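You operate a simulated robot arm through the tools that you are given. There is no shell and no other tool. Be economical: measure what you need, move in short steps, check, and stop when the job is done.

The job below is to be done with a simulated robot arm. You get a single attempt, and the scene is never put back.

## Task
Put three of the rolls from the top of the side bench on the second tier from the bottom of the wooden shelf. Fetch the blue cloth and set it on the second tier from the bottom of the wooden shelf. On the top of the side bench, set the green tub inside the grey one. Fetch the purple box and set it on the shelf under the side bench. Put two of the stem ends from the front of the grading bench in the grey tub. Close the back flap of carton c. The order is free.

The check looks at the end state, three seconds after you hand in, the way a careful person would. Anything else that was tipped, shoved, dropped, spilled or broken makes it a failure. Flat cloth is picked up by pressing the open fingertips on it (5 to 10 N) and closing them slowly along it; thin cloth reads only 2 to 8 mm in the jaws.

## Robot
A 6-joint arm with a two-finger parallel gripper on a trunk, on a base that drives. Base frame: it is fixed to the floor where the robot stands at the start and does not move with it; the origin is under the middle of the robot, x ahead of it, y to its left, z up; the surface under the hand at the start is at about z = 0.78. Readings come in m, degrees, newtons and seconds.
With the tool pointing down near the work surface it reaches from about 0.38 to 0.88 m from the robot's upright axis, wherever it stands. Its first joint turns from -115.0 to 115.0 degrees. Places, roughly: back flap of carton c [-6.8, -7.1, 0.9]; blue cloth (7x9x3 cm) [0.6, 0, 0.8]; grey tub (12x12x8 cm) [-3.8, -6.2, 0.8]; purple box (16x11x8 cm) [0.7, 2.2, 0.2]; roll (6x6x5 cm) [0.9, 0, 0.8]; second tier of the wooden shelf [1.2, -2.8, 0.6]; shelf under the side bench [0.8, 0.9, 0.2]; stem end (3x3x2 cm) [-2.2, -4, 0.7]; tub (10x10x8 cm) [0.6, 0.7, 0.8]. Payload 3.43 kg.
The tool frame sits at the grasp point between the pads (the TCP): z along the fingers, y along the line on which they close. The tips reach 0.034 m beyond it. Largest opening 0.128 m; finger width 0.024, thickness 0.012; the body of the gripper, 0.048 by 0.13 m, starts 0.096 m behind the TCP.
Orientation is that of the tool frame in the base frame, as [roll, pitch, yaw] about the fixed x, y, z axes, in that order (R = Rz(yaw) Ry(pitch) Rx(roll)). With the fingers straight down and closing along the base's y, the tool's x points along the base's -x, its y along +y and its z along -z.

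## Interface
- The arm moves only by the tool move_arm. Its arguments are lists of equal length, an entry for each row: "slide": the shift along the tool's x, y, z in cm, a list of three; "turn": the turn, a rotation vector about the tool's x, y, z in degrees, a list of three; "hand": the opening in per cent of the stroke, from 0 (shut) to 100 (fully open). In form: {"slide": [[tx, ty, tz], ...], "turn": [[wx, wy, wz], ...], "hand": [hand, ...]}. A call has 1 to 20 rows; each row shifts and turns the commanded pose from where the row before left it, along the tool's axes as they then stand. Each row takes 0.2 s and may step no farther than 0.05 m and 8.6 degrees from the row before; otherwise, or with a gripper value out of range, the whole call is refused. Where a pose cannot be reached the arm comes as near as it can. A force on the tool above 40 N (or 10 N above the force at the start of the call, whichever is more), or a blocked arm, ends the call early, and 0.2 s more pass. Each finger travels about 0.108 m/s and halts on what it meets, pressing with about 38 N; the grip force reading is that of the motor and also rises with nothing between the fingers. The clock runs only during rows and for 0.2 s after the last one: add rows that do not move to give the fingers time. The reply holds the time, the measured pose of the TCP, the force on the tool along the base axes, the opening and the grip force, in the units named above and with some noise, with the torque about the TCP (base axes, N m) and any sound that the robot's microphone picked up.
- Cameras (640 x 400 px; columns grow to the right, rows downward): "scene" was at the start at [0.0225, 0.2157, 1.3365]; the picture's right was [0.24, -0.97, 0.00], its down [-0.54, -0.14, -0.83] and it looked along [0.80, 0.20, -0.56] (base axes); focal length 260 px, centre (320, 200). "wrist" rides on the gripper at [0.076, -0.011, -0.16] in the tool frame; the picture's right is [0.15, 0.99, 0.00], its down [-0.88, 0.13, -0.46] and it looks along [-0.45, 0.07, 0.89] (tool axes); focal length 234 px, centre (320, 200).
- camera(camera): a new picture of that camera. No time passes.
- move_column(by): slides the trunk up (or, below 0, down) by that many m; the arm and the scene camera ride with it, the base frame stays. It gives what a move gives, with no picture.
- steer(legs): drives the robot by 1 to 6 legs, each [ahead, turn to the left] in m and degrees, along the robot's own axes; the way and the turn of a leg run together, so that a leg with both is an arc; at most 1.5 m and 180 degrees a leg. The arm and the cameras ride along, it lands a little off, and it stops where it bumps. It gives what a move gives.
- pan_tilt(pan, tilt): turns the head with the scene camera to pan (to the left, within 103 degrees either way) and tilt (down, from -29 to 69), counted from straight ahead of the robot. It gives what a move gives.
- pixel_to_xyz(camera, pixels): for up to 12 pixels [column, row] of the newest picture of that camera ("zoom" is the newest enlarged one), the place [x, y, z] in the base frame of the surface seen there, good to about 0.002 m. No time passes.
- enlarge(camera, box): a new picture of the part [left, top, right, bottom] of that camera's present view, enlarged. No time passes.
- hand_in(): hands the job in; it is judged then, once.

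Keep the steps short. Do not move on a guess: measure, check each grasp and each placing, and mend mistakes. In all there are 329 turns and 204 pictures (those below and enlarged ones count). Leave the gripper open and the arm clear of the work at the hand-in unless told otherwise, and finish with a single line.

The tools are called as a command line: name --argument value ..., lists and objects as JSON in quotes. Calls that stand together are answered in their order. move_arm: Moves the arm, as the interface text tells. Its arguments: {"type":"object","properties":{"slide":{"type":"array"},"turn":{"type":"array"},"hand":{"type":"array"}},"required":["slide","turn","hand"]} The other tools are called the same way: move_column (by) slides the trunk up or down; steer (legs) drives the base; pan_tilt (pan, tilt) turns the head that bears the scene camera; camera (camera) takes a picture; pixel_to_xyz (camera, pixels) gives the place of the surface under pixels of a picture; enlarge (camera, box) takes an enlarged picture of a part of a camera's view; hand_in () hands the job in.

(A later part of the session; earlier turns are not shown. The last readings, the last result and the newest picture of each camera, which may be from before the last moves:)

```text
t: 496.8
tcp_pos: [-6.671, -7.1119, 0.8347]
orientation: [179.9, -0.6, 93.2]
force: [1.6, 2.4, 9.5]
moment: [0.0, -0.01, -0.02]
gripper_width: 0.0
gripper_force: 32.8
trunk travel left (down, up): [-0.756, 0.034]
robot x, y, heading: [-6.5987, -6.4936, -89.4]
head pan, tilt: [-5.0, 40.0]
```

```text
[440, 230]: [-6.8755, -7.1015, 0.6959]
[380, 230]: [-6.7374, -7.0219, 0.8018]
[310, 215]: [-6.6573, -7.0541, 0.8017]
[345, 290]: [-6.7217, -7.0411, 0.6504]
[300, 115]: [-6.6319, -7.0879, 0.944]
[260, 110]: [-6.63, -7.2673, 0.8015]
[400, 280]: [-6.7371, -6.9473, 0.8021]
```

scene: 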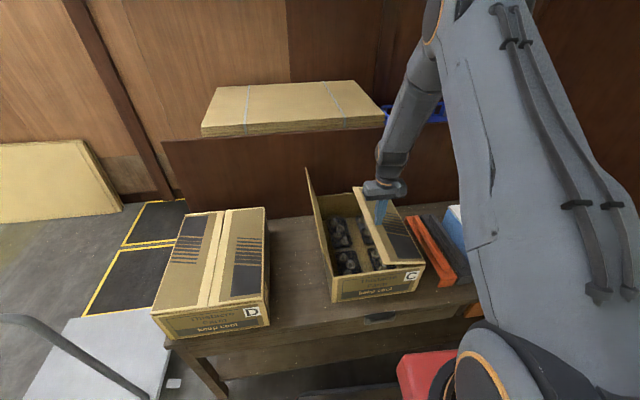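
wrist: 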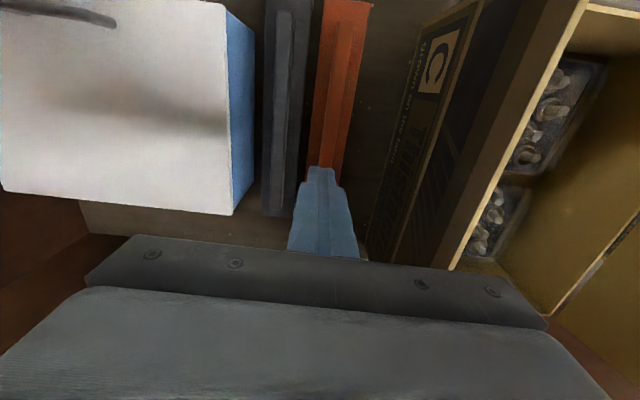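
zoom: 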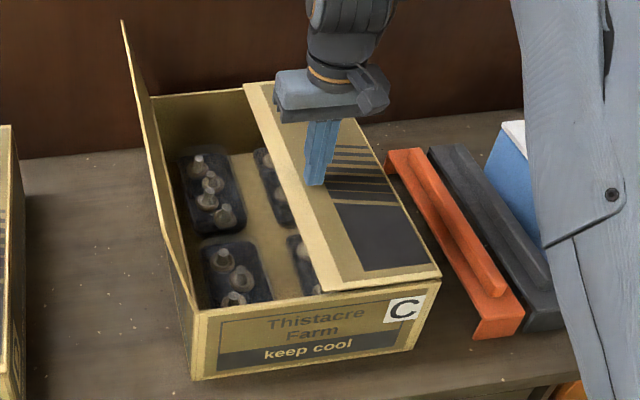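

Flat at z 0.802 with 9.5 N contact. Raise the hand and check that it stays closed.

move_arm --slide '[[0, 0, -1], [0, 0, -4], [0, 0, -4], [0, 0, -4], [0, 0, -4], [0, 0, 0]]' --turn '[[0, 0, 0], [0, 0, 0], [0, 0, 0], [0, 0, 0], [0, 0, 0], [0, 0, 0]]' --hand '[0, 0, 0, 0, 0, 0]'

enlarge --camera "scene" --box '[290, 160, 470, 310]'

```text
t: 498.2
tcp_pos: [-6.6721, -7.1133, 1.0036]
orientation: [179.9, -0.7, 93.2]
force: [0.0, -0.4, 0.0]
moment: [0.0, -0.01, 0.01]
gripper_width: 0.0003
gripper_force: 33.3
trunk travel left (down, up): [-0.756, 0.034]
robot x, y, heading: [-6.5987, -6.4979, -89.4]
head pan, tilt: [-5.0, 40.0]
```

```text
2.67 times, centred on (380, 235) of scene
```

zoom: 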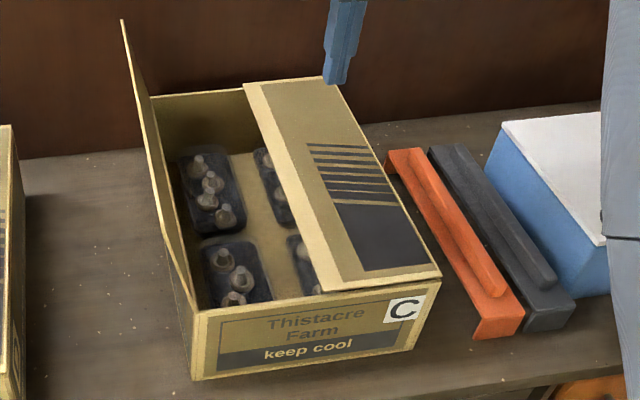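

Flap stays closed. Now travel back for the second stem end, by the known route.

steer --legs '[[-0.37, 0], [0, 89.5], [1.0, 0], [1.0, 0], [0, -80], [1.15, 0]]'

```text
t: 522.7
tcp_pos: [-4.487, -7.9436, 1.0035]
orientation: [179.9, -0.6, 98.9]
force: [1.3, 0.3, 0.1]
moment: [0.01, 0.0, 0.0]
gripper_width: 0.0
gripper_force: 32.6
trunk travel left (down, up): [-0.756, 0.034]
robot x, y, heading: [-4.4792, -7.324, -83.7]
head pan, tilt: [-5.0, 40.0]
```

steer --legs '[[0, 79], [1.38, 0]]'

```text
t: 533.1
tcp_pos: [-2.4894, -7.5947, 1.0038]
orientation: [179.9, -0.8, 176.4]
force: [0.0, 0.0, 0.0]
moment: [-0.01, 0.01, 0.04]
gripper_width: 0.0
gripper_force: 33.1
trunk travel left (down, up): [-0.756, 0.034]
robot x, y, heading: [-3.0966, -7.4579, -6.2]
head pan, tilt: [-5.0, 40.0]
```

steer --legs '[[0, 43], [1.5, 0], [0, -37], [1.0, 0], [0.95, 0]]'

```text
t: 553.5
tcp_pos: [0.6754, -6.6809, 1.0046]
orientation: [179.9, -0.7, -177.7]
force: [-1.0, 0.3, -0.1]
moment: [0.02, 0.01, -0.04]
gripper_width: 0.0003
gripper_force: 33.0
trunk travel left (down, up): [-0.756, 0.034]
robot x, y, heading: [0.0576, -6.6026, -0.2]
head pan, tilt: [-5.0, 40.0]
```

steer --legs '[[0, 90], [1.4, 0], [0, 28], [1.45, 0], [0, 61]]'

pan_tilt --pan 10 --tilt 35

```text
t: 575.1
tcp_pos: [-1.1179, -3.7782, 1.0039]
orientation: [180.0, -0.7, -1.3]
force: [-0.2, 0.3, -0.5]
moment: [0.0, 0.03, 0.0]
gripper_width: 0.0
gripper_force: 32.9
trunk travel left (down, up): [-0.756, 0.034]
robot x, y, heading: [-0.5096, -3.904, 175.8]
head pan, tilt: [-5.0, 40.0]
```

```text
t: 575.9
tcp_pos: [-1.1187, -3.7787, 1.0048]
orientation: [179.9, -0.7, -1.3]
force: [1.2, 0.5, -0.1]
moment: [-0.02, -0.02, 0.01]
gripper_width: 0.0
gripper_force: 33.5
trunk travel left (down, up): [-0.756, 0.034]
robot x, y, heading: [-0.5088, -3.8962, 176.0]
head pan, tilt: [10.0, 35.0]
```

Drive to the grading bench again.

steer --legs '[[1.05, 0]]'

move_arm --slide '[[-2, 4, 0], [-2, 4, 0], [-2, 4, 0], [-2, 4, 0], [-2, 4, 0], [-1, 3, 0], [0, 0, 2], [0, 0, 0]]' --turn '[[0, 0, 0], [0, 0, 0], [0, 0, 0], [0, 0, 0], [0, 0, 0], [0, 0, 0], [0, 0, 0], [0, 0, 0]]' --hand '[20, 40, 40, 40, 36, 36, 36, 36]'

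camera --camera "wrist"

```text
t: 581.4
tcp_pos: [-2.1913, -3.6869, 1.0035]
orientation: [179.9, -0.7, -2.3]
force: [0.0, -0.4, 0.0]
moment: [0.03, -0.02, -0.04]
gripper_width: 0.0
gripper_force: 33.0
trunk travel left (down, up): [-0.756, 0.034]
robot x, y, heading: [-1.5829, -3.8156, 175.4]
head pan, tilt: [10.0, 35.0]
```

```text
t: 583.2
tcp_pos: [-2.3113, -3.912, 0.9817]
orientation: [179.8, -0.7, -2.3]
force: [0.1, 0.1, 0.0]
moment: [0.0, -0.01, 0.01]
gripper_width: 0.046
gripper_force: 0.0
trunk travel left (down, up): [-0.756, 0.034]
robot x, y, heading: [-1.5835, -3.8142, 175.2]
head pan, tilt: [10.0, 35.0]
```

```text
73 pictures are left
```

wrist: 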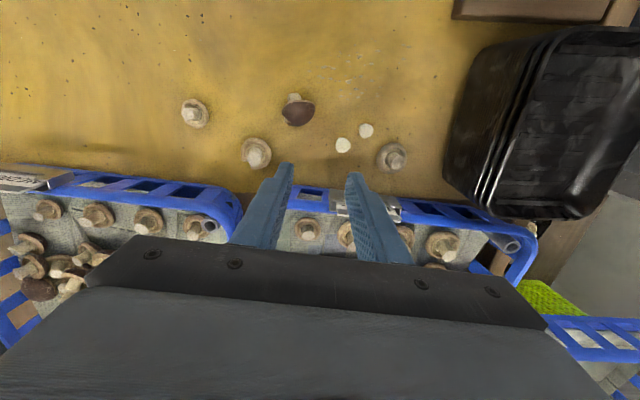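

pixel_to_xyz --camera "wrist" --pixels '[[366, 130], [343, 145], [391, 156], [380, 150], [402, 160]]'

```text
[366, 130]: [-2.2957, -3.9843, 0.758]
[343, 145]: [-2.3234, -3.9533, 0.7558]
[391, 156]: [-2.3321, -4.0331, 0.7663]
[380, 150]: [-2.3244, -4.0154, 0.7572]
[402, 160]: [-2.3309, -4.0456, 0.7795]
```

B at (-2.296,-3.985). Move over it and down to 0.84.

move_arm --slide '[[1, 3.6, 2], [1, 3.6, 3], [0, 0, 4.5], [0, 0, 4.5], [0, 0, 0]]' --turn '[[0, 0.7, 0], [0, 0, 0], [0, 0, 0], [0, 0, 0], [0, 0, 0]]' --hand '[35, 35, 35, 35, 35]'

enlarge --camera "wrist" --box '[220, 110, 420, 235]'

pixel_to_xyz --camera "zoom" --pixels '[[320, 150], [320, 170], [325, 190]]'

```text
t: 584.4
tcp_pos: [-2.2892, -3.9866, 0.8452]
orientation: [179.9, -1.4, -2.2]
force: [0.8, -0.1, -0.3]
moment: [0.01, 0.01, 0.01]
gripper_width: 0.0451
gripper_force: 0.0
trunk travel left (down, up): [-0.756, 0.034]
robot x, y, heading: [-1.5788, -3.8138, 175.2]
head pan, tilt: [10.0, 35.0]
```

```text
3.20 times, centred on (320, 172) of wrist
```

zoom: 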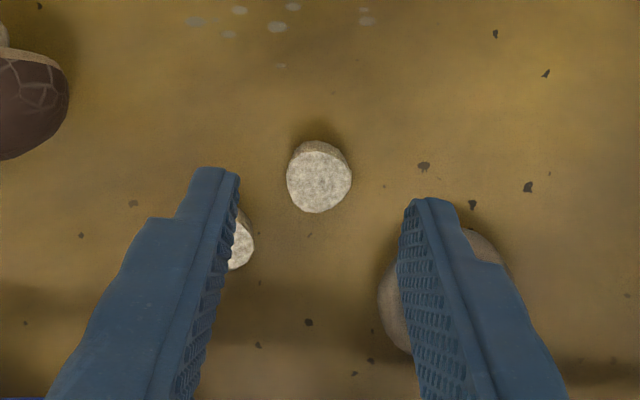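

```text
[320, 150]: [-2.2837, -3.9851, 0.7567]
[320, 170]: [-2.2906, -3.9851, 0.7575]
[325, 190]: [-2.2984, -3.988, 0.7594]
```

move_arm --slide '[[-0.3, 0, 3.4], [0, 0, 3.35], [0, 0, 0], [0, 0, 0], [0, 0, 0], [0, 0, 0], [0, 0, 0]]' --turn '[[0, -1.4, 0], [0, 0, 0], [0, 0, 0], [0, 0, 0], [0, 0, 0], [0, 0, 0], [0, 0, 0]]' --hand '[35, 35, 35, 20, 10, 0, 0]'

enlarge --camera "wrist" --box '[220, 110, 420, 235]'

```text
t: 586.0
tcp_pos: [-2.29, -3.9853, 0.7741]
orientation: [179.8, 0.0, -2.1]
force: [0.2, 1.2, 0.9]
moment: [0.04, 0.0, 0.0]
gripper_width: 0.0103
gripper_force: 37.8
trunk travel left (down, up): [-0.756, 0.034]
robot x, y, heading: [-1.5833, -3.8145, 175.3]
head pan, tilt: [10.0, 35.0]
```

```text
3.20 times, centred on (320, 172) of wrist
```

zoom: 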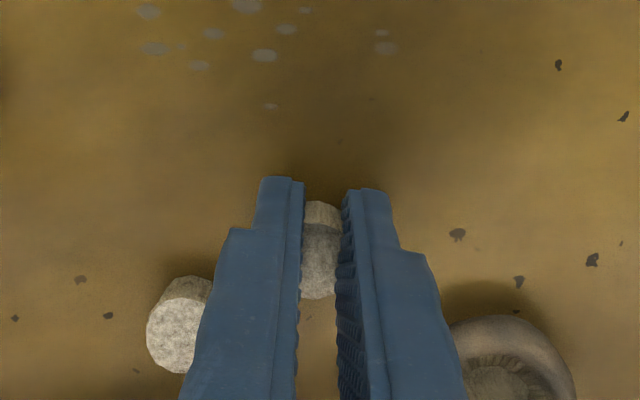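

Stub B gripped with 38 N. Lift and check.

move_arm --slide '[[0, 0, -3], [0, 0, -4], [0, 0, -5], [0, 0, -5], [0, 0, -5], [0, 0, 0]]' --turn '[[0, 0, 0], [0, 0, 0], [0, 0, 0], [0, 0, 0], [0, 0, 0], [0, 0, 0]]' --hand '[0, 0, 0, 0, 0, 0]'

camera --camera "wrist"

```text
t: 587.4
tcp_pos: [-2.2898, -3.9854, 0.9967]
orientation: [179.8, 0.0, -2.1]
force: [1.1, -0.3, -0.1]
moment: [-0.01, 0.02, -0.02]
gripper_width: 0.0101
gripper_force: 37.9
trunk travel left (down, up): [-0.756, 0.034]
robot x, y, heading: [-1.5807, -3.8167, 175.4]
head pan, tilt: [10.0, 35.0]
```

```text
70 pictures are left
```

wrist: 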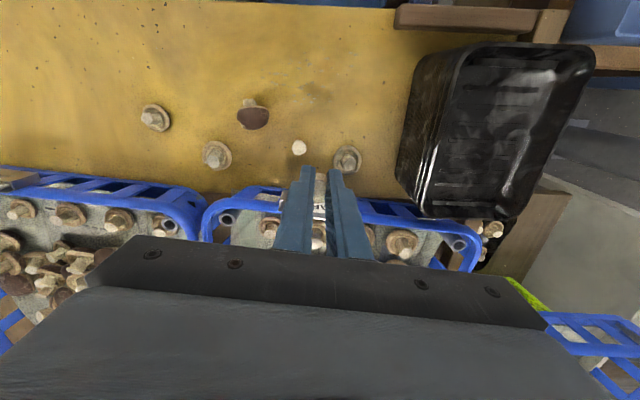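

Held. Travel back to the tub table by the same route.

steer --legs '[[-0.95, 0], [0, 122], [1.47, 0], [0, -27], [1.35, 0]]'

```text
t: 611.6
tcp_pos: [0.2947, -7.1483, 0.9968]
orientation: [179.8, 0.0, 93.6]
force: [-0.1, -0.1, -1.6]
moment: [0.01, 0.01, 0.0]
gripper_width: 0.0138
gripper_force: 38.2
trunk travel left (down, up): [-0.756, 0.034]
robot x, y, heading: [0.0558, -6.4627, -88.9]
head pan, tilt: [10.0, 35.0]
```

steer --legs '[[0, -91], [1.2, 0], [1.2, 0]]'

move_arm --slide '[[0, -4.5, 0], [0, -4.5, 0], [0, -4.5, 0], [0, -4.5, 0], [0, -4.5, 0], [0, -4.5, 0], [0, -4.5, 0], [0, -4.5, 0], [0, -4.5, 0], [0, -4.5, 0], [0, 0, 0]]' --turn '[[0, 0, 0], [0, 0, 0], [0, 0, 0], [0, 0, 0], [0, 0, 0], [0, 0, 0], [0, 0, 0], [0, 0, 0], [0, 0, 0], [0, 0, 0], [0, 0, 0]]' --hand '[0, 0, 0, 0, 0, 0, 0, 0, 0, 0, 0]'

```text
t: 627.3
tcp_pos: [-3.0477, -6.6736, 0.9965]
orientation: [179.8, 0.0, 2.7]
force: [-0.1, 1.4, -0.2]
moment: [0.02, 0.02, 0.0]
gripper_width: 0.0136
gripper_force: 38.1
trunk travel left (down, up): [-0.756, 0.034]
robot x, y, heading: [-2.3548, -6.4424, -179.9]
head pan, tilt: [10.0, 35.0]
```

```text
t: 629.7
tcp_pos: [-3.0686, -6.2257, 0.9974]
orientation: [180.0, 0.1, 2.7]
force: [0.1, -0.7, 0.7]
moment: [0.0, 0.0, -0.02]
gripper_width: 0.0143
gripper_force: 38.1
trunk travel left (down, up): [-0.756, 0.034]
robot x, y, heading: [-2.3606, -6.4444, -180.1]
head pan, tilt: [10.0, 35.0]
```

steer --legs '[[0.7, 0]]'

camera --camera "wrist"

```text
t: 633.6
tcp_pos: [-3.7683, -6.2343, 0.9963]
orientation: [179.9, 0.0, 3.1]
force: [-0.2, -0.6, 0.3]
moment: [0.02, -0.01, -0.01]
gripper_width: 0.0141
gripper_force: 37.2
trunk travel left (down, up): [-0.756, 0.034]
robot x, y, heading: [-3.0514, -6.4497, -179.7]
head pan, tilt: [10.0, 35.0]
```

```text
69 pictures are left
```

wrist: 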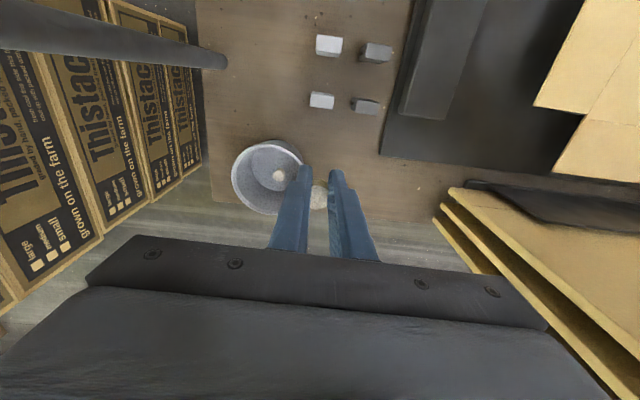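

Move over the tub centre and lower with the trunk.

move_arm --slide '[[-2.3, -2.2, 0], [-2.4, -2.2, 0], [-2.5, -2.2, 0], [0, 0, 0]]' --turn '[[0, 0, 0], [0, 0, 0], [0, 0, 0], [0, 0, 0]]' --hand '[0, 0, 0, 0]'

move_column --by -0.12

camera --camera "wrist"

```text
t: 634.6
tcp_pos: [-3.8441, -6.1724, 0.9957]
orientation: [179.9, 0.0, 3.0]
force: [-0.1, 0.0, -0.2]
moment: [-0.01, 0.02, -0.01]
gripper_width: 0.0143
gripper_force: 37.9
trunk travel left (down, up): [-0.756, 0.034]
robot x, y, heading: [-3.0566, -6.4429, -179.5]
head pan, tilt: [10.0, 35.0]
```

```text
t: 636.1
tcp_pos: [-3.8437, -6.172, 0.8762]
orientation: [179.8, 0.0, 3.1]
force: [-0.5, 0.1, 0.2]
moment: [0.0, -0.04, 0.01]
gripper_width: 0.0139
gripper_force: 38.2
trunk travel left (down, up): [-0.636, 0.154]
robot x, y, heading: [-3.0547, -6.4453, -179.6]
head pan, tilt: [10.0, 35.0]
```

```text
68 pictures are left
```

wrist: 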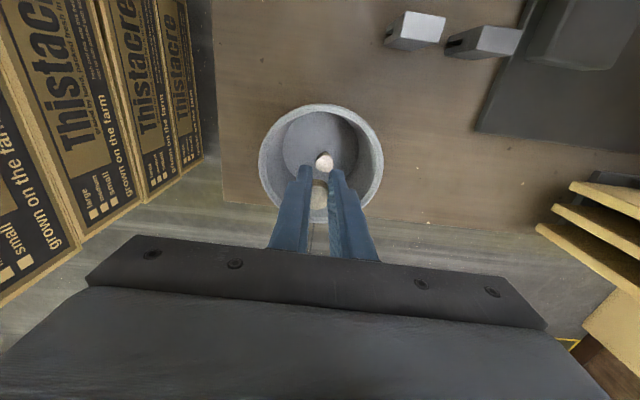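

move_column --by -0.032

move_arm --slide '[[0, 0, 0], [0, 0, 0], [0, 0, 0], [0, 0, 0]]' --turn '[[0, 0, 0], [0, 0, 0], [0, 0, 0], [0, 0, 0]]' --hand '[15, 30, 30, 30]'

enlarge --camera "wrist" --box '[220, 70, 420, 235]'

```text
t: 636.8
tcp_pos: [-3.8437, -6.1719, 0.8441]
orientation: [179.9, 0.0, 3.1]
force: [0.4, -1.0, -0.5]
moment: [0.02, 0.0, 0.0]
gripper_width: 0.0142
gripper_force: 38.1
trunk travel left (down, up): [-0.604, 0.186]
robot x, y, heading: [-3.0562, -6.4475, -179.5]
head pan, tilt: [10.0, 35.0]
```

```text
t: 637.8
tcp_pos: [-3.8439, -6.1723, 0.8434]
orientation: [179.9, 0.0, 3.1]
force: [0.9, 0.6, -0.6]
moment: [0.0, 0.0, 0.03]
gripper_width: 0.0384
gripper_force: 0.0
trunk travel left (down, up): [-0.604, 0.186]
robot x, y, heading: [-3.0555, -6.4472, -179.8]
head pan, tilt: [10.0, 35.0]
```

```text
2.42 times, centred on (320, 152) of wrist
```

zoom: 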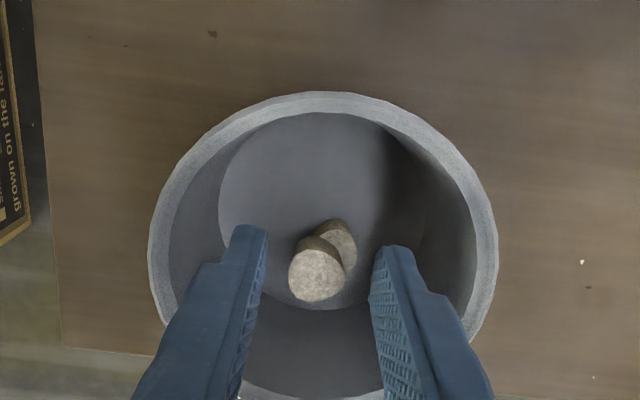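

Both stubs are in the tub. Raise, back out and retract the arm.

move_column --by 0.17

steer --legs '[[-0.7, 0]]'

move_arm --slide '[[3, 3, 0], [3, 3, 0], [3, 3, 0], [3, 3, 0], [3, 3, 0], [3, 3, 0], [0, 3, 0], [0, 3, 0]]' --turn '[[0, 0, 0], [0, 0, 0], [0, 0, 0], [0, 0, 0], [0, 0, 0], [0, 0, 0], [0, 0, 0], [0, 0, 0]]' --hand '[30, 30, 30, 30, 30, 30, 30, 30]'

```text
t: 639.8
tcp_pos: [-3.844, -6.1718, 1.0142]
orientation: [179.9, 0.0, 3.1]
force: [-0.4, -0.4, -0.7]
moment: [-0.02, 0.02, 0.01]
gripper_width: 0.0384
gripper_force: 0.0
trunk travel left (down, up): [-0.774, 0.016]
robot x, y, heading: [-3.0549, -6.445, -179.6]
head pan, tilt: [10.0, 35.0]
```

```text
t: 643.6
tcp_pos: [-3.1374, -6.1693, 1.0144]
orientation: [179.9, 0.0, 3.3]
force: [0.1, -0.9, 0.8]
moment: [0.02, 0.0, 0.0]
gripper_width: 0.0383
gripper_force: 0.1
trunk travel left (down, up): [-0.774, 0.016]
robot x, y, heading: [-2.3458, -6.4407, -179.1]
head pan, tilt: [10.0, 35.0]
```

```text
t: 645.4
tcp_pos: [-2.9451, -6.3985, 1.0137]
orientation: [179.9, 0.1, 3.4]
force: [0.4, 1.1, 0.0]
moment: [-0.01, 0.02, 0.0]
gripper_width: 0.0384
gripper_force: 0.0
trunk travel left (down, up): [-0.774, 0.016]
robot x, y, heading: [-2.3462, -6.4416, -179.4]
head pan, tilt: [10.0, 35.0]
```

Now travel to the side bench for the tubs.

steer --legs '[[0, 179.4], [1.2, 0], [1.2, 0], [0, 90], [1.4, 0], [1.4, 0]]'

```text
t: 681.8
tcp_pos: [-0.2039, -2.839, 1.0141]
orientation: [179.9, -0.1, -85.1]
force: [0.3, 0.2, -0.7]
moment: [0.0, 0.0, -0.02]
gripper_width: 0.0383
gripper_force: 0.1
trunk travel left (down, up): [-0.774, 0.016]
robot x, y, heading: [-0.2316, -3.4363, 92.3]
head pan, tilt: [10.0, 35.0]
```

steer --legs '[[0, -3.5], [1.35, 0], [1.35, 0], [1.3, 0], [0, -88]]'

pan_tilt --pan 0 --tilt 35

camera --camera "scene"

```text
t: 705.1
tcp_pos: [0.4354, 0.5205, 1.0155]
orientation: [179.8, 0.0, -175.2]
force: [0.3, 0.2, 0.7]
moment: [0.0, 0.02, -0.02]
gripper_width: 0.0383
gripper_force: 0.1
trunk travel left (down, up): [-0.774, 0.016]
robot x, y, heading: [-0.1619, 0.5454, 2.2]
head pan, tilt: [10.0, 35.0]
```

```text
t: 705.8
tcp_pos: [0.4349, 0.5208, 1.0136]
orientation: [179.9, 0.1, -175.1]
force: [0.3, 0.7, 0.4]
moment: [-0.02, 0.02, 0.05]
gripper_width: 0.0386
gripper_force: 0.1
trunk travel left (down, up): [-0.774, 0.016]
robot x, y, heading: [-0.1613, 0.5461, 1.9]
head pan, tilt: [0.0, 35.0]
```

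```text
66 pictures are left
```

scene: 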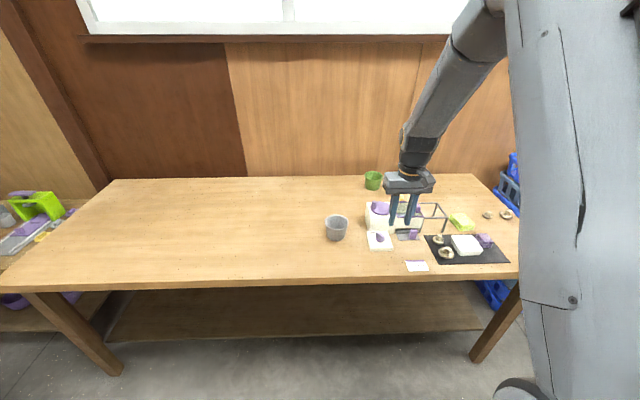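

steer --legs '[[0.36, 0]]'

camera --camera "scene"

camera --camera "wrist"

```text
t: 708.1
tcp_pos: [0.7992, 0.5341, 1.0148]
orientation: [179.8, 0.0, -175.1]
force: [-0.9, 0.5, -0.5]
moment: [-0.01, -0.02, -0.04]
gripper_width: 0.0383
gripper_force: 0.1
trunk travel left (down, up): [-0.774, 0.016]
robot x, y, heading: [0.1968, 0.5597, 2.0]
head pan, tilt: [0.0, 35.0]
```

```text
65 pictures are left
```

scene: 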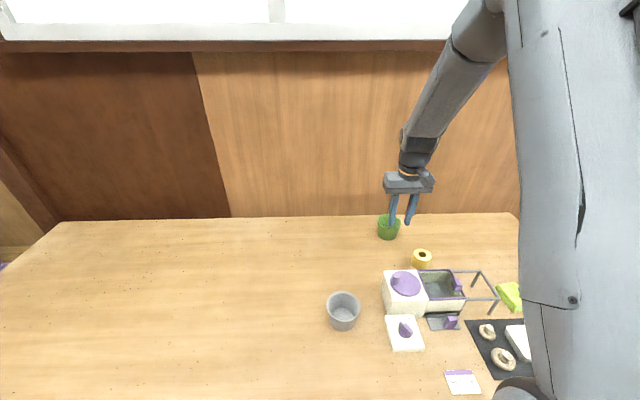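

```text
64 pictures are left
```

wrist: 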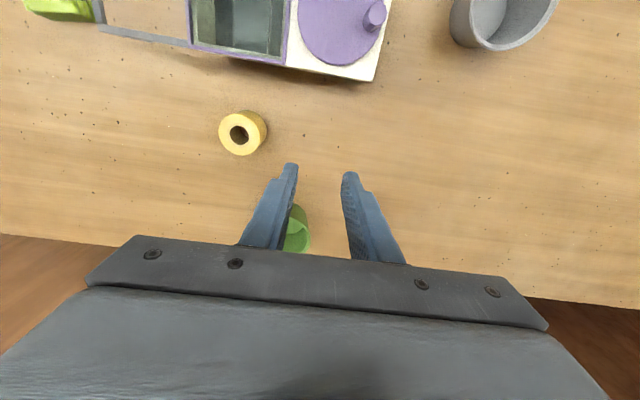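

enlarge --camera "scene" --box '[310, 200, 430, 340]'

pixel_to_xyz --camera "scene" --pixels '[[328, 298], [358, 300], [343, 292], [340, 309], [343, 302], [343, 328], [378, 219], [399, 226], [384, 215], [384, 224], [388, 238]]'

```text
2.86 times, centred on (370, 270) of scene
```

zoom: 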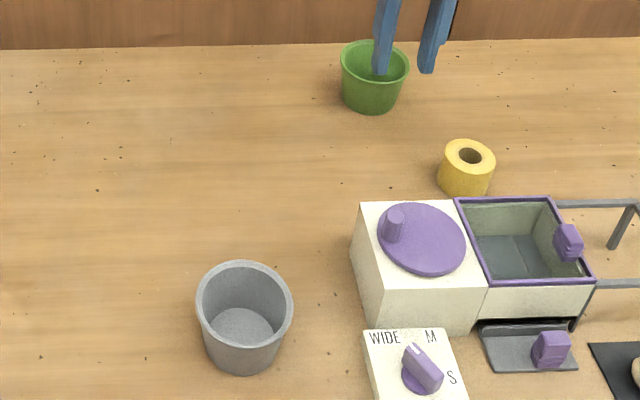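

```text
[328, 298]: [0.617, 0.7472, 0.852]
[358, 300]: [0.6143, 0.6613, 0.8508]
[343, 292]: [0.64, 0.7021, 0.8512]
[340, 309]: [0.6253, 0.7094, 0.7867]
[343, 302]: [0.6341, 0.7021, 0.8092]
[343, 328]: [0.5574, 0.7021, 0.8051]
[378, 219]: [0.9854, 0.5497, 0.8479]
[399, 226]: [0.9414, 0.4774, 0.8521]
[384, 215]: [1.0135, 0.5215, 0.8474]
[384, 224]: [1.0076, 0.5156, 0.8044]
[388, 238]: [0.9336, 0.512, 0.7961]
```

pixel_to_xyz --camera "zoom" --pixels '[[198, 302], [290, 305], [243, 264], [244, 347], [245, 325], [240, 372], [342, 68], [407, 74], [360, 43], [372, 87], [350, 50], [372, 112]]'

```text
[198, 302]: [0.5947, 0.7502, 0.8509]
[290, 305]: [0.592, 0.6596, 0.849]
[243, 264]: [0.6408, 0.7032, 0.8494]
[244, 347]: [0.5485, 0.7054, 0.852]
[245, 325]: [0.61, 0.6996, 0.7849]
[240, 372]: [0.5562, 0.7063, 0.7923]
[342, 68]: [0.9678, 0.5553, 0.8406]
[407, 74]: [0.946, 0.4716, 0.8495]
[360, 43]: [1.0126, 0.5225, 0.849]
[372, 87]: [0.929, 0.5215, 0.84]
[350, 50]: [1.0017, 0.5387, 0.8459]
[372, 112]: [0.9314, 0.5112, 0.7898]
```

Grey tub: centre (0.595,0.705), rim z 0.85, Ø 9.2 cm. Green: centre (0.970,0.514), Ø 8.5 cm, rim 0.848. I'll grip the green tub across its rim with ~2 cm overlap. Move over it.

move_arm --slide '[[-4.2, -0.86, 0], [-4.2, -0.86, 0], [-4.2, -0.86, 0], [-4.2, -0.86, 0], [0, 0, 4], [0, 0, 0]]' --turn '[[0, 0, 0], [0, 0, 0], [0, 0, 0], [0, 0, 0], [0, 0, 0], [0, 0, 0]]' --hand '[60, 100, 100, 100, 100, 100]'

camera --camera "wrist"

```text
t: 709.5
tcp_pos: [0.9712, 0.515, 0.9743]
orientation: [179.9, 0.0, -175.1]
force: [-0.2, -0.2, -0.8]
moment: [0.01, 0.04, 0.03]
gripper_width: 0.128
gripper_force: 0.1
trunk travel left (down, up): [-0.774, 0.016]
robot x, y, heading: [0.2008, 0.5619, 2.4]
head pan, tilt: [0.0, 35.0]
```

```text
62 pictures are left
```

wrist: 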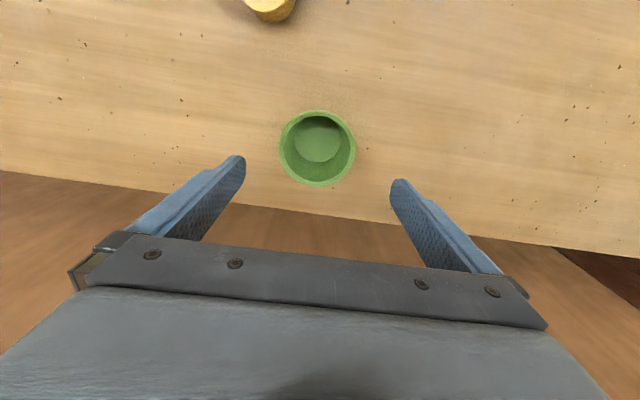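

pixel_to_xyz --camera "wrist" --pixels '[[280, 148], [355, 148], [317, 112], [317, 185]]'

```text
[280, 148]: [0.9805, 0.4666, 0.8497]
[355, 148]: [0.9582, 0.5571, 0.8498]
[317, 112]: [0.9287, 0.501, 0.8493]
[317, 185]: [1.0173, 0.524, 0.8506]
```

Centre (0.972,0.512). Descend to z 0.864 and close.

move_arm --slide '[[0, -0.3, 3.7], [0, 0, 3.7], [0, 0, 3.6], [0, 0, 0], [0, 0, 0], [0, 0, 0], [0, 0, 0]]' --turn '[[0, 0, 0], [0, 0, 0], [0, 0, 0], [0, 0, 0], [0, 0, 0], [0, 0, 0], [0, 0, 0]]' --hand '[100, 100, 100, 85, 70, 60, 60]'

camera --camera "wrist"

```text
t: 711.1
tcp_pos: [0.968, 0.5128, 0.8677]
orientation: [179.8, 0.1, -175.1]
force: [1.2, -1.0, 2.0]
moment: [0.03, -0.11, -0.01]
gripper_width: 0.0912
gripper_force: 37.7
trunk travel left (down, up): [-0.774, 0.016]
robot x, y, heading: [0.1989, 0.5615, 2.5]
head pan, tilt: [0.0, 35.0]
```

```text
61 pictures are left
```

wrist: 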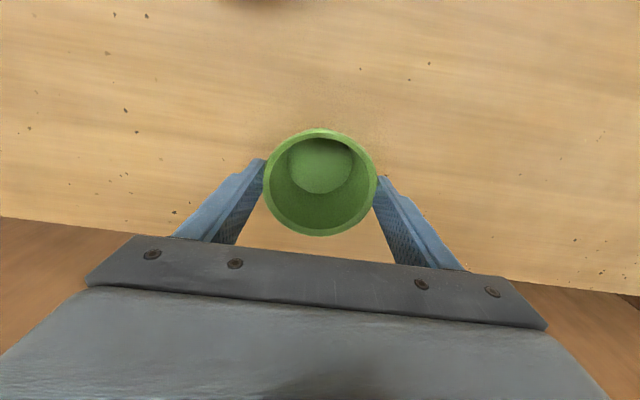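

Gripped at 0.091. Lift 13 cm, shift left 20 cm, then back the base.

move_arm --slide '[[0, 0, -3], [0, 0, -5], [0, 0, -5], [0, 4, 0], [0, 4, 0], [0, 4, 0], [0, 4, 0], [0, 4, 0], [0, 0, 0]]' --turn '[[0, 0, 0], [0, 0, 0], [0, 0, 0], [0, 0, 0], [0, 0, 0], [0, 0, 0], [0, 0, 0], [0, 0, 0], [0, 0, 0]]' --hand '[60, 60, 60, 60, 60, 60, 60, 60, 60]'

steer --legs '[[-0.36, 0]]'

camera --camera "scene"

camera --camera "wrist"

```text
t: 713.1
tcp_pos: [0.9492, 0.7109, 0.9956]
orientation: [179.9, 0.0, -175.1]
force: [0.0, -0.6, -0.6]
moment: [-0.01, -0.04, 0.01]
gripper_width: 0.091
gripper_force: 38.2
trunk travel left (down, up): [-0.774, 0.016]
robot x, y, heading: [0.199, 0.5634, 2.2]
head pan, tilt: [0.0, 35.0]
```

```text
t: 715.4
tcp_pos: [0.6004, 0.6958, 0.9943]
orientation: [179.9, -0.1, -175.3]
force: [-0.2, -0.2, -0.5]
moment: [0.01, 0.01, 0.03]
gripper_width: 0.0906
gripper_force: 38.3
trunk travel left (down, up): [-0.774, 0.016]
robot x, y, heading: [-0.1498, 0.5492, 2.3]
head pan, tilt: [0.0, 35.0]
```

```text
60 pictures are left
```

scene: 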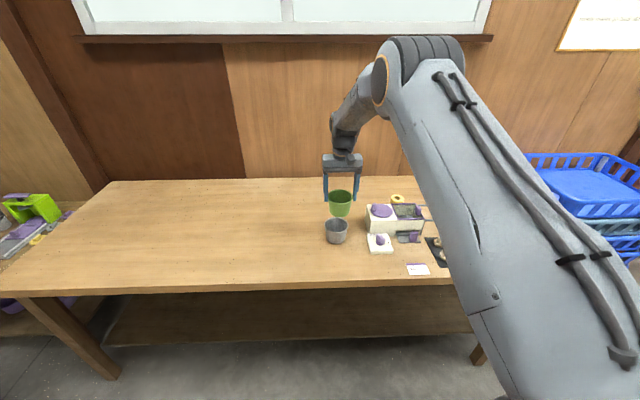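

```text
59 pictures are left
```

wrist: 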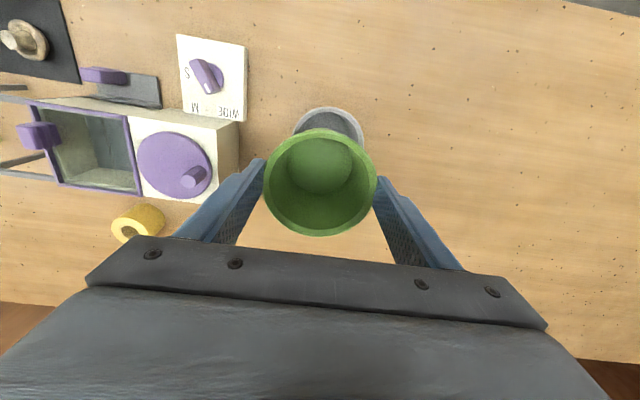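

Measure the grey tub's rim precisely.

enlarge --camera "scene" --box '[305, 185, 370, 250]'

pixel_to_xyz --camera "wrist" --pixels '[[296, 128], [361, 134], [329, 109], [345, 112], [310, 113]]'

```text
6.15 times, centred on (338, 218) of scene
```

zoom: 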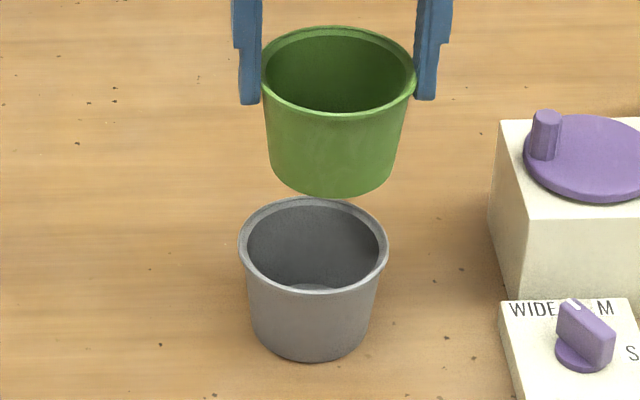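

```text
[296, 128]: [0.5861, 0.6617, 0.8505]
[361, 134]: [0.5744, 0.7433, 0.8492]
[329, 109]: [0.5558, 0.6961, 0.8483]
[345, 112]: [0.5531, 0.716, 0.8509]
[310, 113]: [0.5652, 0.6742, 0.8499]
```

pixel_to_xyz --camera "zoom" --pixels '[[242, 245], [386, 245], [313, 292], [275, 283], [355, 282], [313, 203], [265, 50], [412, 75], [340, 112]]'

```text
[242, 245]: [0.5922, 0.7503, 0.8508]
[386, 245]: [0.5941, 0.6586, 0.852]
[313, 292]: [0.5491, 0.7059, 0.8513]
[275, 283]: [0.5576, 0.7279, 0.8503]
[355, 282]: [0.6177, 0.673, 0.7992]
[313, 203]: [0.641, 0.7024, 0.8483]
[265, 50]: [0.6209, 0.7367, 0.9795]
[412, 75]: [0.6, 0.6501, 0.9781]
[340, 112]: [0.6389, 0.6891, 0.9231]
```

Grey centre (0.595,0.7045); green now at (0.604,0.695). Correct and descend 9 cm.

move_arm --slide '[[0.82, 1.0, 0], [0, 0, 3], [0, 0, 3], [0, 0, 2], [0, 0, 0]]' --turn '[[0, 0, 0], [0, 0, 0], [0, 0, 0], [0, 0, 0], [0, 0, 0]]' --hand '[60, 60, 60, 60, 60]'

enlarge --camera "scene" --box '[305, 185, 370, 250]'

camera --camera "wrist"

```text
t: 716.6
tcp_pos: [0.5936, 0.7045, 0.9146]
orientation: [179.9, -0.1, -175.3]
force: [0.6, 0.1, -0.3]
moment: [0.0, 0.02, -0.02]
gripper_width: 0.0906
gripper_force: 38.1
trunk travel left (down, up): [-0.774, 0.016]
robot x, y, heading: [-0.1512, 0.5462, 2.0]
head pan, tilt: [0.0, 35.0]
```

```text
6.15 times, centred on (338, 218) of scene
```

zoom: 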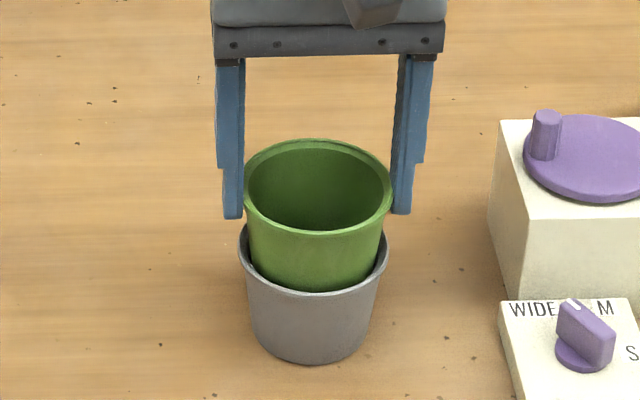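

```text
56 pictures are left
```

wrist: 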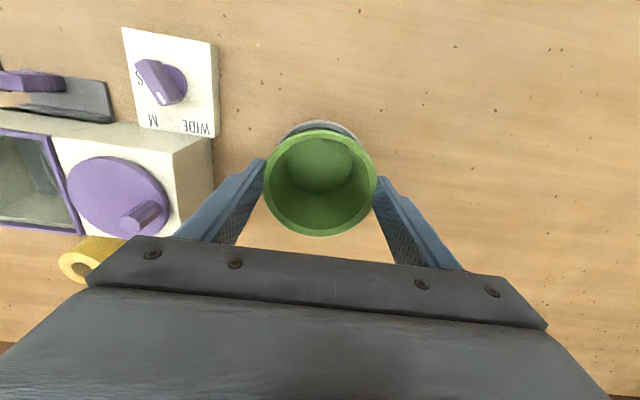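

Entering well. Lower in small steps watching the force.

move_arm --slide '[[0, 0, 0.6], [0, 0, 0.6], [0, 0, 0.6], [0, 0, 0]]' --turn '[[0, 0, 0], [0, 0, 0], [0, 0, 0], [0, 0, 0]]' --hand '[60, 60, 60, 60]'

```text
t: 717.6
tcp_pos: [0.5941, 0.7048, 0.8986]
orientation: [179.9, 0.4, -175.4]
force: [5.7, 0.7, 34.5]
moment: [0.16, -0.32, 0.21]
gripper_width: 0.0897
gripper_force: 38.2
trunk travel left (down, up): [-0.774, 0.016]
robot x, y, heading: [-0.1439, 0.5465, 2.0]
head pan, tilt: [0.0, 35.0]
```

Seated (34 N). Open and lift away.

move_arm --slide '[[0, 0, 0], [0, 0, 0], [0, 0, 0], [0, 0, -3], [0, 0, -4], [0, 0, -4], [0, 0, 0]]' --turn '[[0, 0, 0], [0, 0, 0], [0, 0, 0], [0, 0, 0], [0, 0, 0], [0, 0, 0], [0, 0, 0]]' --hand '[85, 100, 100, 100, 100, 100, 100]'

enlarge --camera "scene" --box '[305, 185, 370, 250]'

```text
t: 719.2
tcp_pos: [0.5927, 0.7054, 1.0057]
orientation: [179.9, 0.0, -175.3]
force: [-1.1, 1.0, 0.1]
moment: [0.01, -0.03, 0.01]
gripper_width: 0.128
gripper_force: 0.1
trunk travel left (down, up): [-0.774, 0.016]
robot x, y, heading: [-0.1478, 0.5446, 2.1]
head pan, tilt: [0.0, 35.0]
```

```text
6.15 times, centred on (338, 218) of scene
```

zoom: 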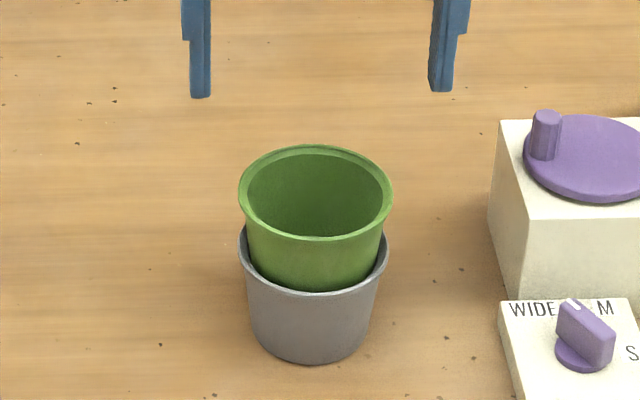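

Green tub sits inside the grey one. Now the purple box: retract the arm and drive left to look.

move_arm --slide '[[3, -3, 0], [3, -3, 0], [3, -3, 0], [3, -3, 0], [3, -3, 0], [0, 0, 0]]' --turn '[[0, 0, 0], [0, 0, 0], [0, 0, 0], [0, 0, 0], [0, 0, 0], [0, 0, 0]]' --hand '[100, 100, 100, 100, 100, 100]'

steer --legs '[[-0.15, 0], [0, 88], [1.55, 0], [0, -88]]'

pan_tilt --pan 0 --tilt 40

camera --camera "scene"

```text
t: 720.6
tcp_pos: [0.4538, 0.5443, 1.008]
orientation: [179.9, 0.1, -175.3]
force: [0.1, -0.6, 0.4]
moment: [0.0, 0.0, -0.01]
gripper_width: 0.128
gripper_force: 0.0
trunk travel left (down, up): [-0.774, 0.016]
robot x, y, heading: [-0.1474, 0.5494, 2.4]
head pan, tilt: [0.0, 35.0]
```

```text
refused: 1.55 is not a number from -1.5 to 1.5
```

```text
t: 721.3
tcp_pos: [0.4539, 0.5451, 1.0064]
orientation: [179.9, 0.0, -175.3]
force: [0.6, 1.0, 0.4]
moment: [-0.01, 0.02, -0.03]
gripper_width: 0.1283
gripper_force: 0.0
trunk travel left (down, up): [-0.774, 0.016]
robot x, y, heading: [-0.1497, 0.5489, 2.3]
head pan, tilt: [0.0, 40.0]
```

```text
54 pictures are left
```

scene: 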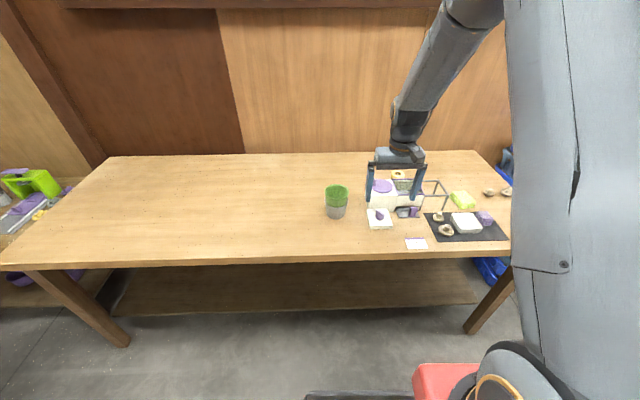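

steer --legs '[[-0.15, 0], [0, 88], [1.45, 0], [0, -88]]'

camera --camera "scene"

```text
t: 737.0
tcp_pos: [0.3149, 2.0088, 1.0073]
orientation: [179.9, 0.0, -175.1]
force: [-0.4, -0.4, 0.0]
moment: [0.02, 0.01, 0.01]
gripper_width: 0.128
gripper_force: 0.1
trunk travel left (down, up): [-0.774, 0.016]
robot x, y, heading: [-0.288, 2.0114, 2.3]
head pan, tilt: [0.0, 40.0]
```

```text
53 pictures are left
```

scene: 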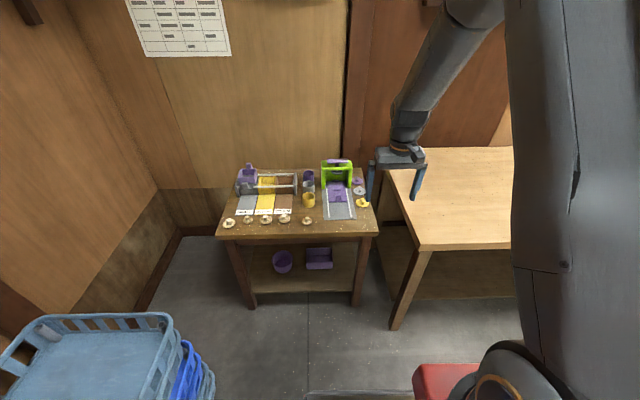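

Purple box seen at (318,258) on the low shelf. Measure.

enlarge --camera "scene" --box '[210, 210, 410, 320]'

pixel_to_xyz --camera "scene" --pixels '[[306, 249], [331, 248], [333, 266], [306, 268], [319, 255], [300, 275], [300, 288], [300, 238], [362, 295], [248, 300], [282, 262], [400, 320]]'

```text
3.20 times, centred on (310, 265) of scene
```

zoom: 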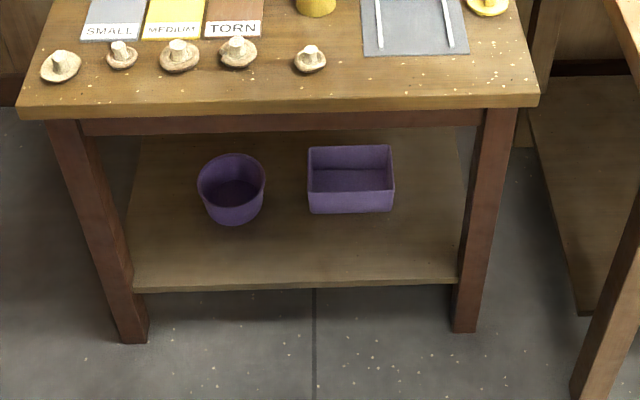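

```text
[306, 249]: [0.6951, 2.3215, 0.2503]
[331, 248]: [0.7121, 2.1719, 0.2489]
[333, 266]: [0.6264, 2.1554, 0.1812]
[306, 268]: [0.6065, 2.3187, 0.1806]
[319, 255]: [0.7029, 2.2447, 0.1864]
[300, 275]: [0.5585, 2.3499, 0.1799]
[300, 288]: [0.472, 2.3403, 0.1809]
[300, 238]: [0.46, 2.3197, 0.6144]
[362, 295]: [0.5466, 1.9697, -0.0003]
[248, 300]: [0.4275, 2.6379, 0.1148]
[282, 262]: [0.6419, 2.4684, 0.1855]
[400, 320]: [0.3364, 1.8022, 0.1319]
```

The box is an open purple tray: x≈0.62–0.71, y 2.155–2.32, z 0.18–0.25. I'll pinch its right end wall (y≈2.16) with the tool tilted well forward. First extend, tilt 55°, and shift left.

move_arm --slide '[[-4, 2, 0], [-4, 2, 0], [-4, 2, 0], [0, 2, 0], [0, 2, 0], [0, 2, 0], [0, 2, 0], [0, 0, 0], [0, 0, 0], [0, 0, 0]]' --turn '[[0, 0, 0], [0, 0, 0], [0, 0, 0], [0, -7.9, 0], [0, -7.9, 0], [0, -7.9, 0], [0, -7.9, 0], [0, -7.9, 0], [0, -7.9, 0], [0, -7.6, 0]]' --hand '[60, 50, 50, 50, 50, 50, 50, 50, 50, 50]'

enlarge --camera "scene" --box '[270, 225, 370, 300]'

```text
t: 739.2
tcp_pos: [0.4236, 2.15, 1.0075]
orientation: [179.9, 55.1, -175.1]
force: [-0.3, 0.3, -0.5]
moment: [-0.03, 0.02, 0.02]
gripper_width: 0.064
gripper_force: 0.0
out of reach, approached as far as the arm can: row 7, 8, 9
trunk travel left (down, up): [-0.774, 0.016]
robot x, y, heading: [-0.2875, 2.0099, 2.0]
head pan, tilt: [0.0, 40.0]
```

```text
5.33 times, centred on (320, 262) of scene
```

zoom: 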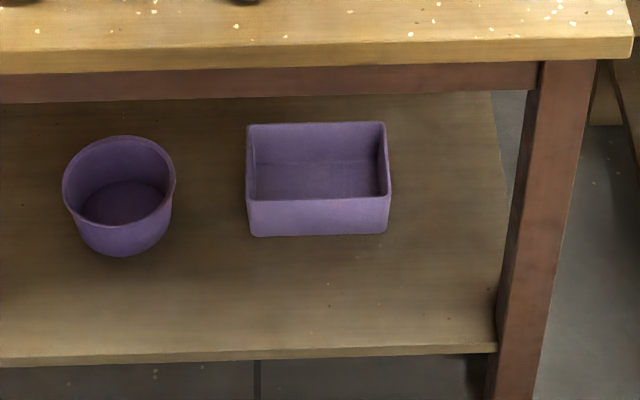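

pixel_to_xyz --camera "zoom" --pixels '[[250, 199], [388, 197], [384, 124], [250, 125], [388, 160], [320, 198], [320, 235], [540, 80], [300, 95], [390, 233], [500, 300]]'

```text
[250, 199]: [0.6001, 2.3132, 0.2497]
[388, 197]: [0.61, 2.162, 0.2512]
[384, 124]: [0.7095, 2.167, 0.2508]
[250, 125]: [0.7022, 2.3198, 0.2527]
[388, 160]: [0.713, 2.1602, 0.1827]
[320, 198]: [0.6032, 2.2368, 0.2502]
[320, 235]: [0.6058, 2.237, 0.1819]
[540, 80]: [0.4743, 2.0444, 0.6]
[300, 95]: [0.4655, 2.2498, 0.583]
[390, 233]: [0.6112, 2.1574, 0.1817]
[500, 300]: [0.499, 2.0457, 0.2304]
```

Right wall at y≈2.160, x 0.61–0.71, rim 0.2505; apron underside z≈0.58 at x 0.466. Back up, lower the trunk, then go in.

steer --legs '[[-0.12, 0]]'

move_column --by -0.69

camera --camera "scene"

camera --camera "wrist"

```text
t: 740.6
tcp_pos: [0.3072, 2.146, 1.0077]
orientation: [179.9, 55.1, -175.3]
force: [0.3, 0.3, 0.7]
moment: [-0.01, 0.0, -0.01]
gripper_width: 0.0641
gripper_force: 0.0
trunk travel left (down, up): [-0.774, 0.016]
robot x, y, heading: [-0.4048, 2.0035, 2.3]
head pan, tilt: [0.0, 40.0]
stopped in leg 1: the robot was blocked; the commanded pose is now the measured one
```

```text
refused: -0.69 is not a number from -0.4 to 0.4
```

```text
50 pictures are left
```

scene: 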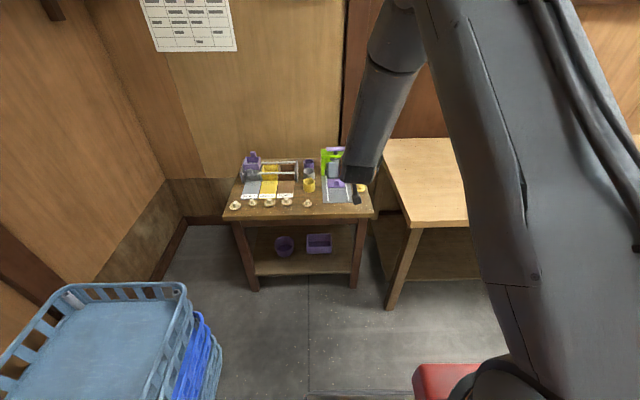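

```text
49 pictures are left
```

wrist: 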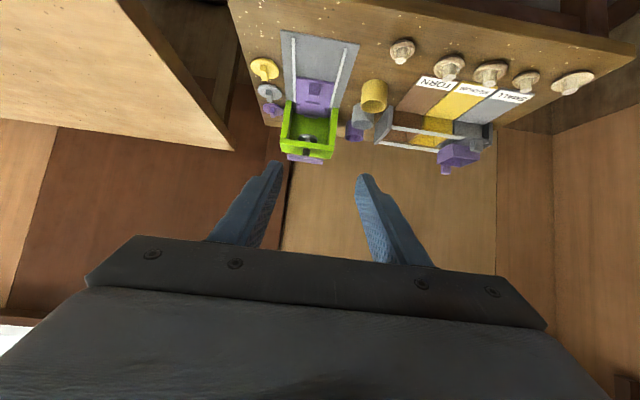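

Rear touched something lightly; move 2 cm forward and lower the trunk in two steps.

steer --legs '[[0.02, 0]]'

move_column --by -0.35

move_column --by -0.34

camera --camera "scene"

camera --camera "wrist"

```text
t: 741.4
tcp_pos: [0.326, 2.1462, 1.0087]
orientation: [179.9, 55.2, -175.4]
force: [0.1, -0.1, -0.3]
moment: [0.02, 0.03, 0.01]
gripper_width: 0.064
gripper_force: 0.0
trunk travel left (down, up): [-0.774, 0.016]
robot x, y, heading: [-0.3832, 2.0031, 2.0]
head pan, tilt: [0.0, 40.0]
```

```text
t: 744.8
tcp_pos: [0.3261, 2.1467, 0.6586]
orientation: [179.9, 55.1, -175.4]
force: [0.0, 0.3, -0.5]
moment: [-0.01, 0.01, -0.03]
gripper_width: 0.0637
gripper_force: 0.1
trunk travel left (down, up): [-0.424, 0.366]
robot x, y, heading: [-0.3857, 2.0031, 2.1]
head pan, tilt: [0.0, 40.0]
```

```text
t: 748.1
tcp_pos: [0.3264, 2.1471, 0.3179]
orientation: [179.9, 55.1, -175.4]
force: [-0.1, 0.6, -0.2]
moment: [0.01, 0.03, 0.02]
gripper_width: 0.064
gripper_force: 0.1
trunk travel left (down, up): [-0.084, 0.706]
robot x, y, heading: [-0.3875, 2.0035, 2.3]
head pan, tilt: [0.0, 40.0]
```

```text
48 pictures are left
```

scene: 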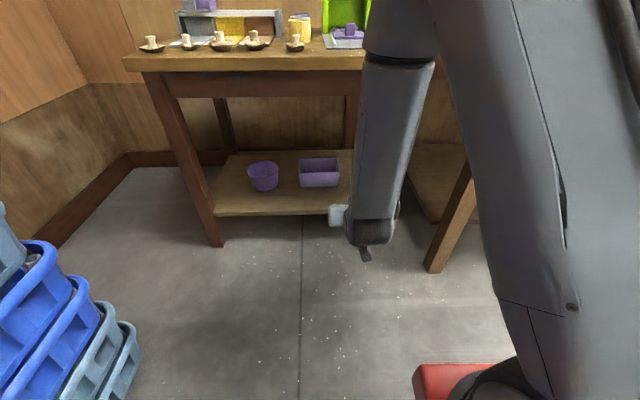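

```text
47 pictures are left
```

wrist: 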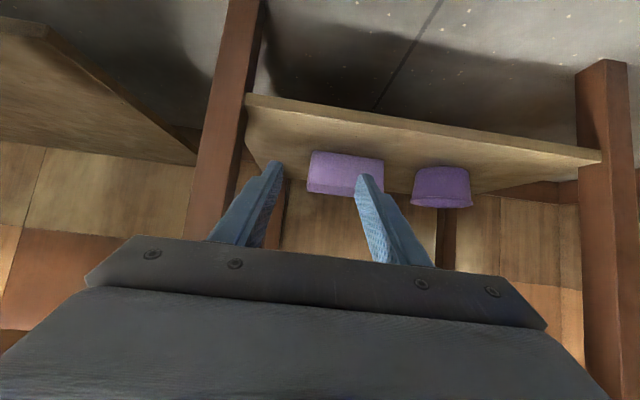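

pixel_to_xyz --camera "scene" --pixels '[[400, 30], [395, 80], [385, 140], [372, 200], [365, 100], [338, 215], [440, 40]]'

```text
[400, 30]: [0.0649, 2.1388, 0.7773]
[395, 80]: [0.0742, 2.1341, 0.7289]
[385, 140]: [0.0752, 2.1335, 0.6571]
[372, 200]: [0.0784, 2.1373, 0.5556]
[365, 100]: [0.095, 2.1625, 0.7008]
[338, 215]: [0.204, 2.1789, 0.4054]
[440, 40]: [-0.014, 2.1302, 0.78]
```

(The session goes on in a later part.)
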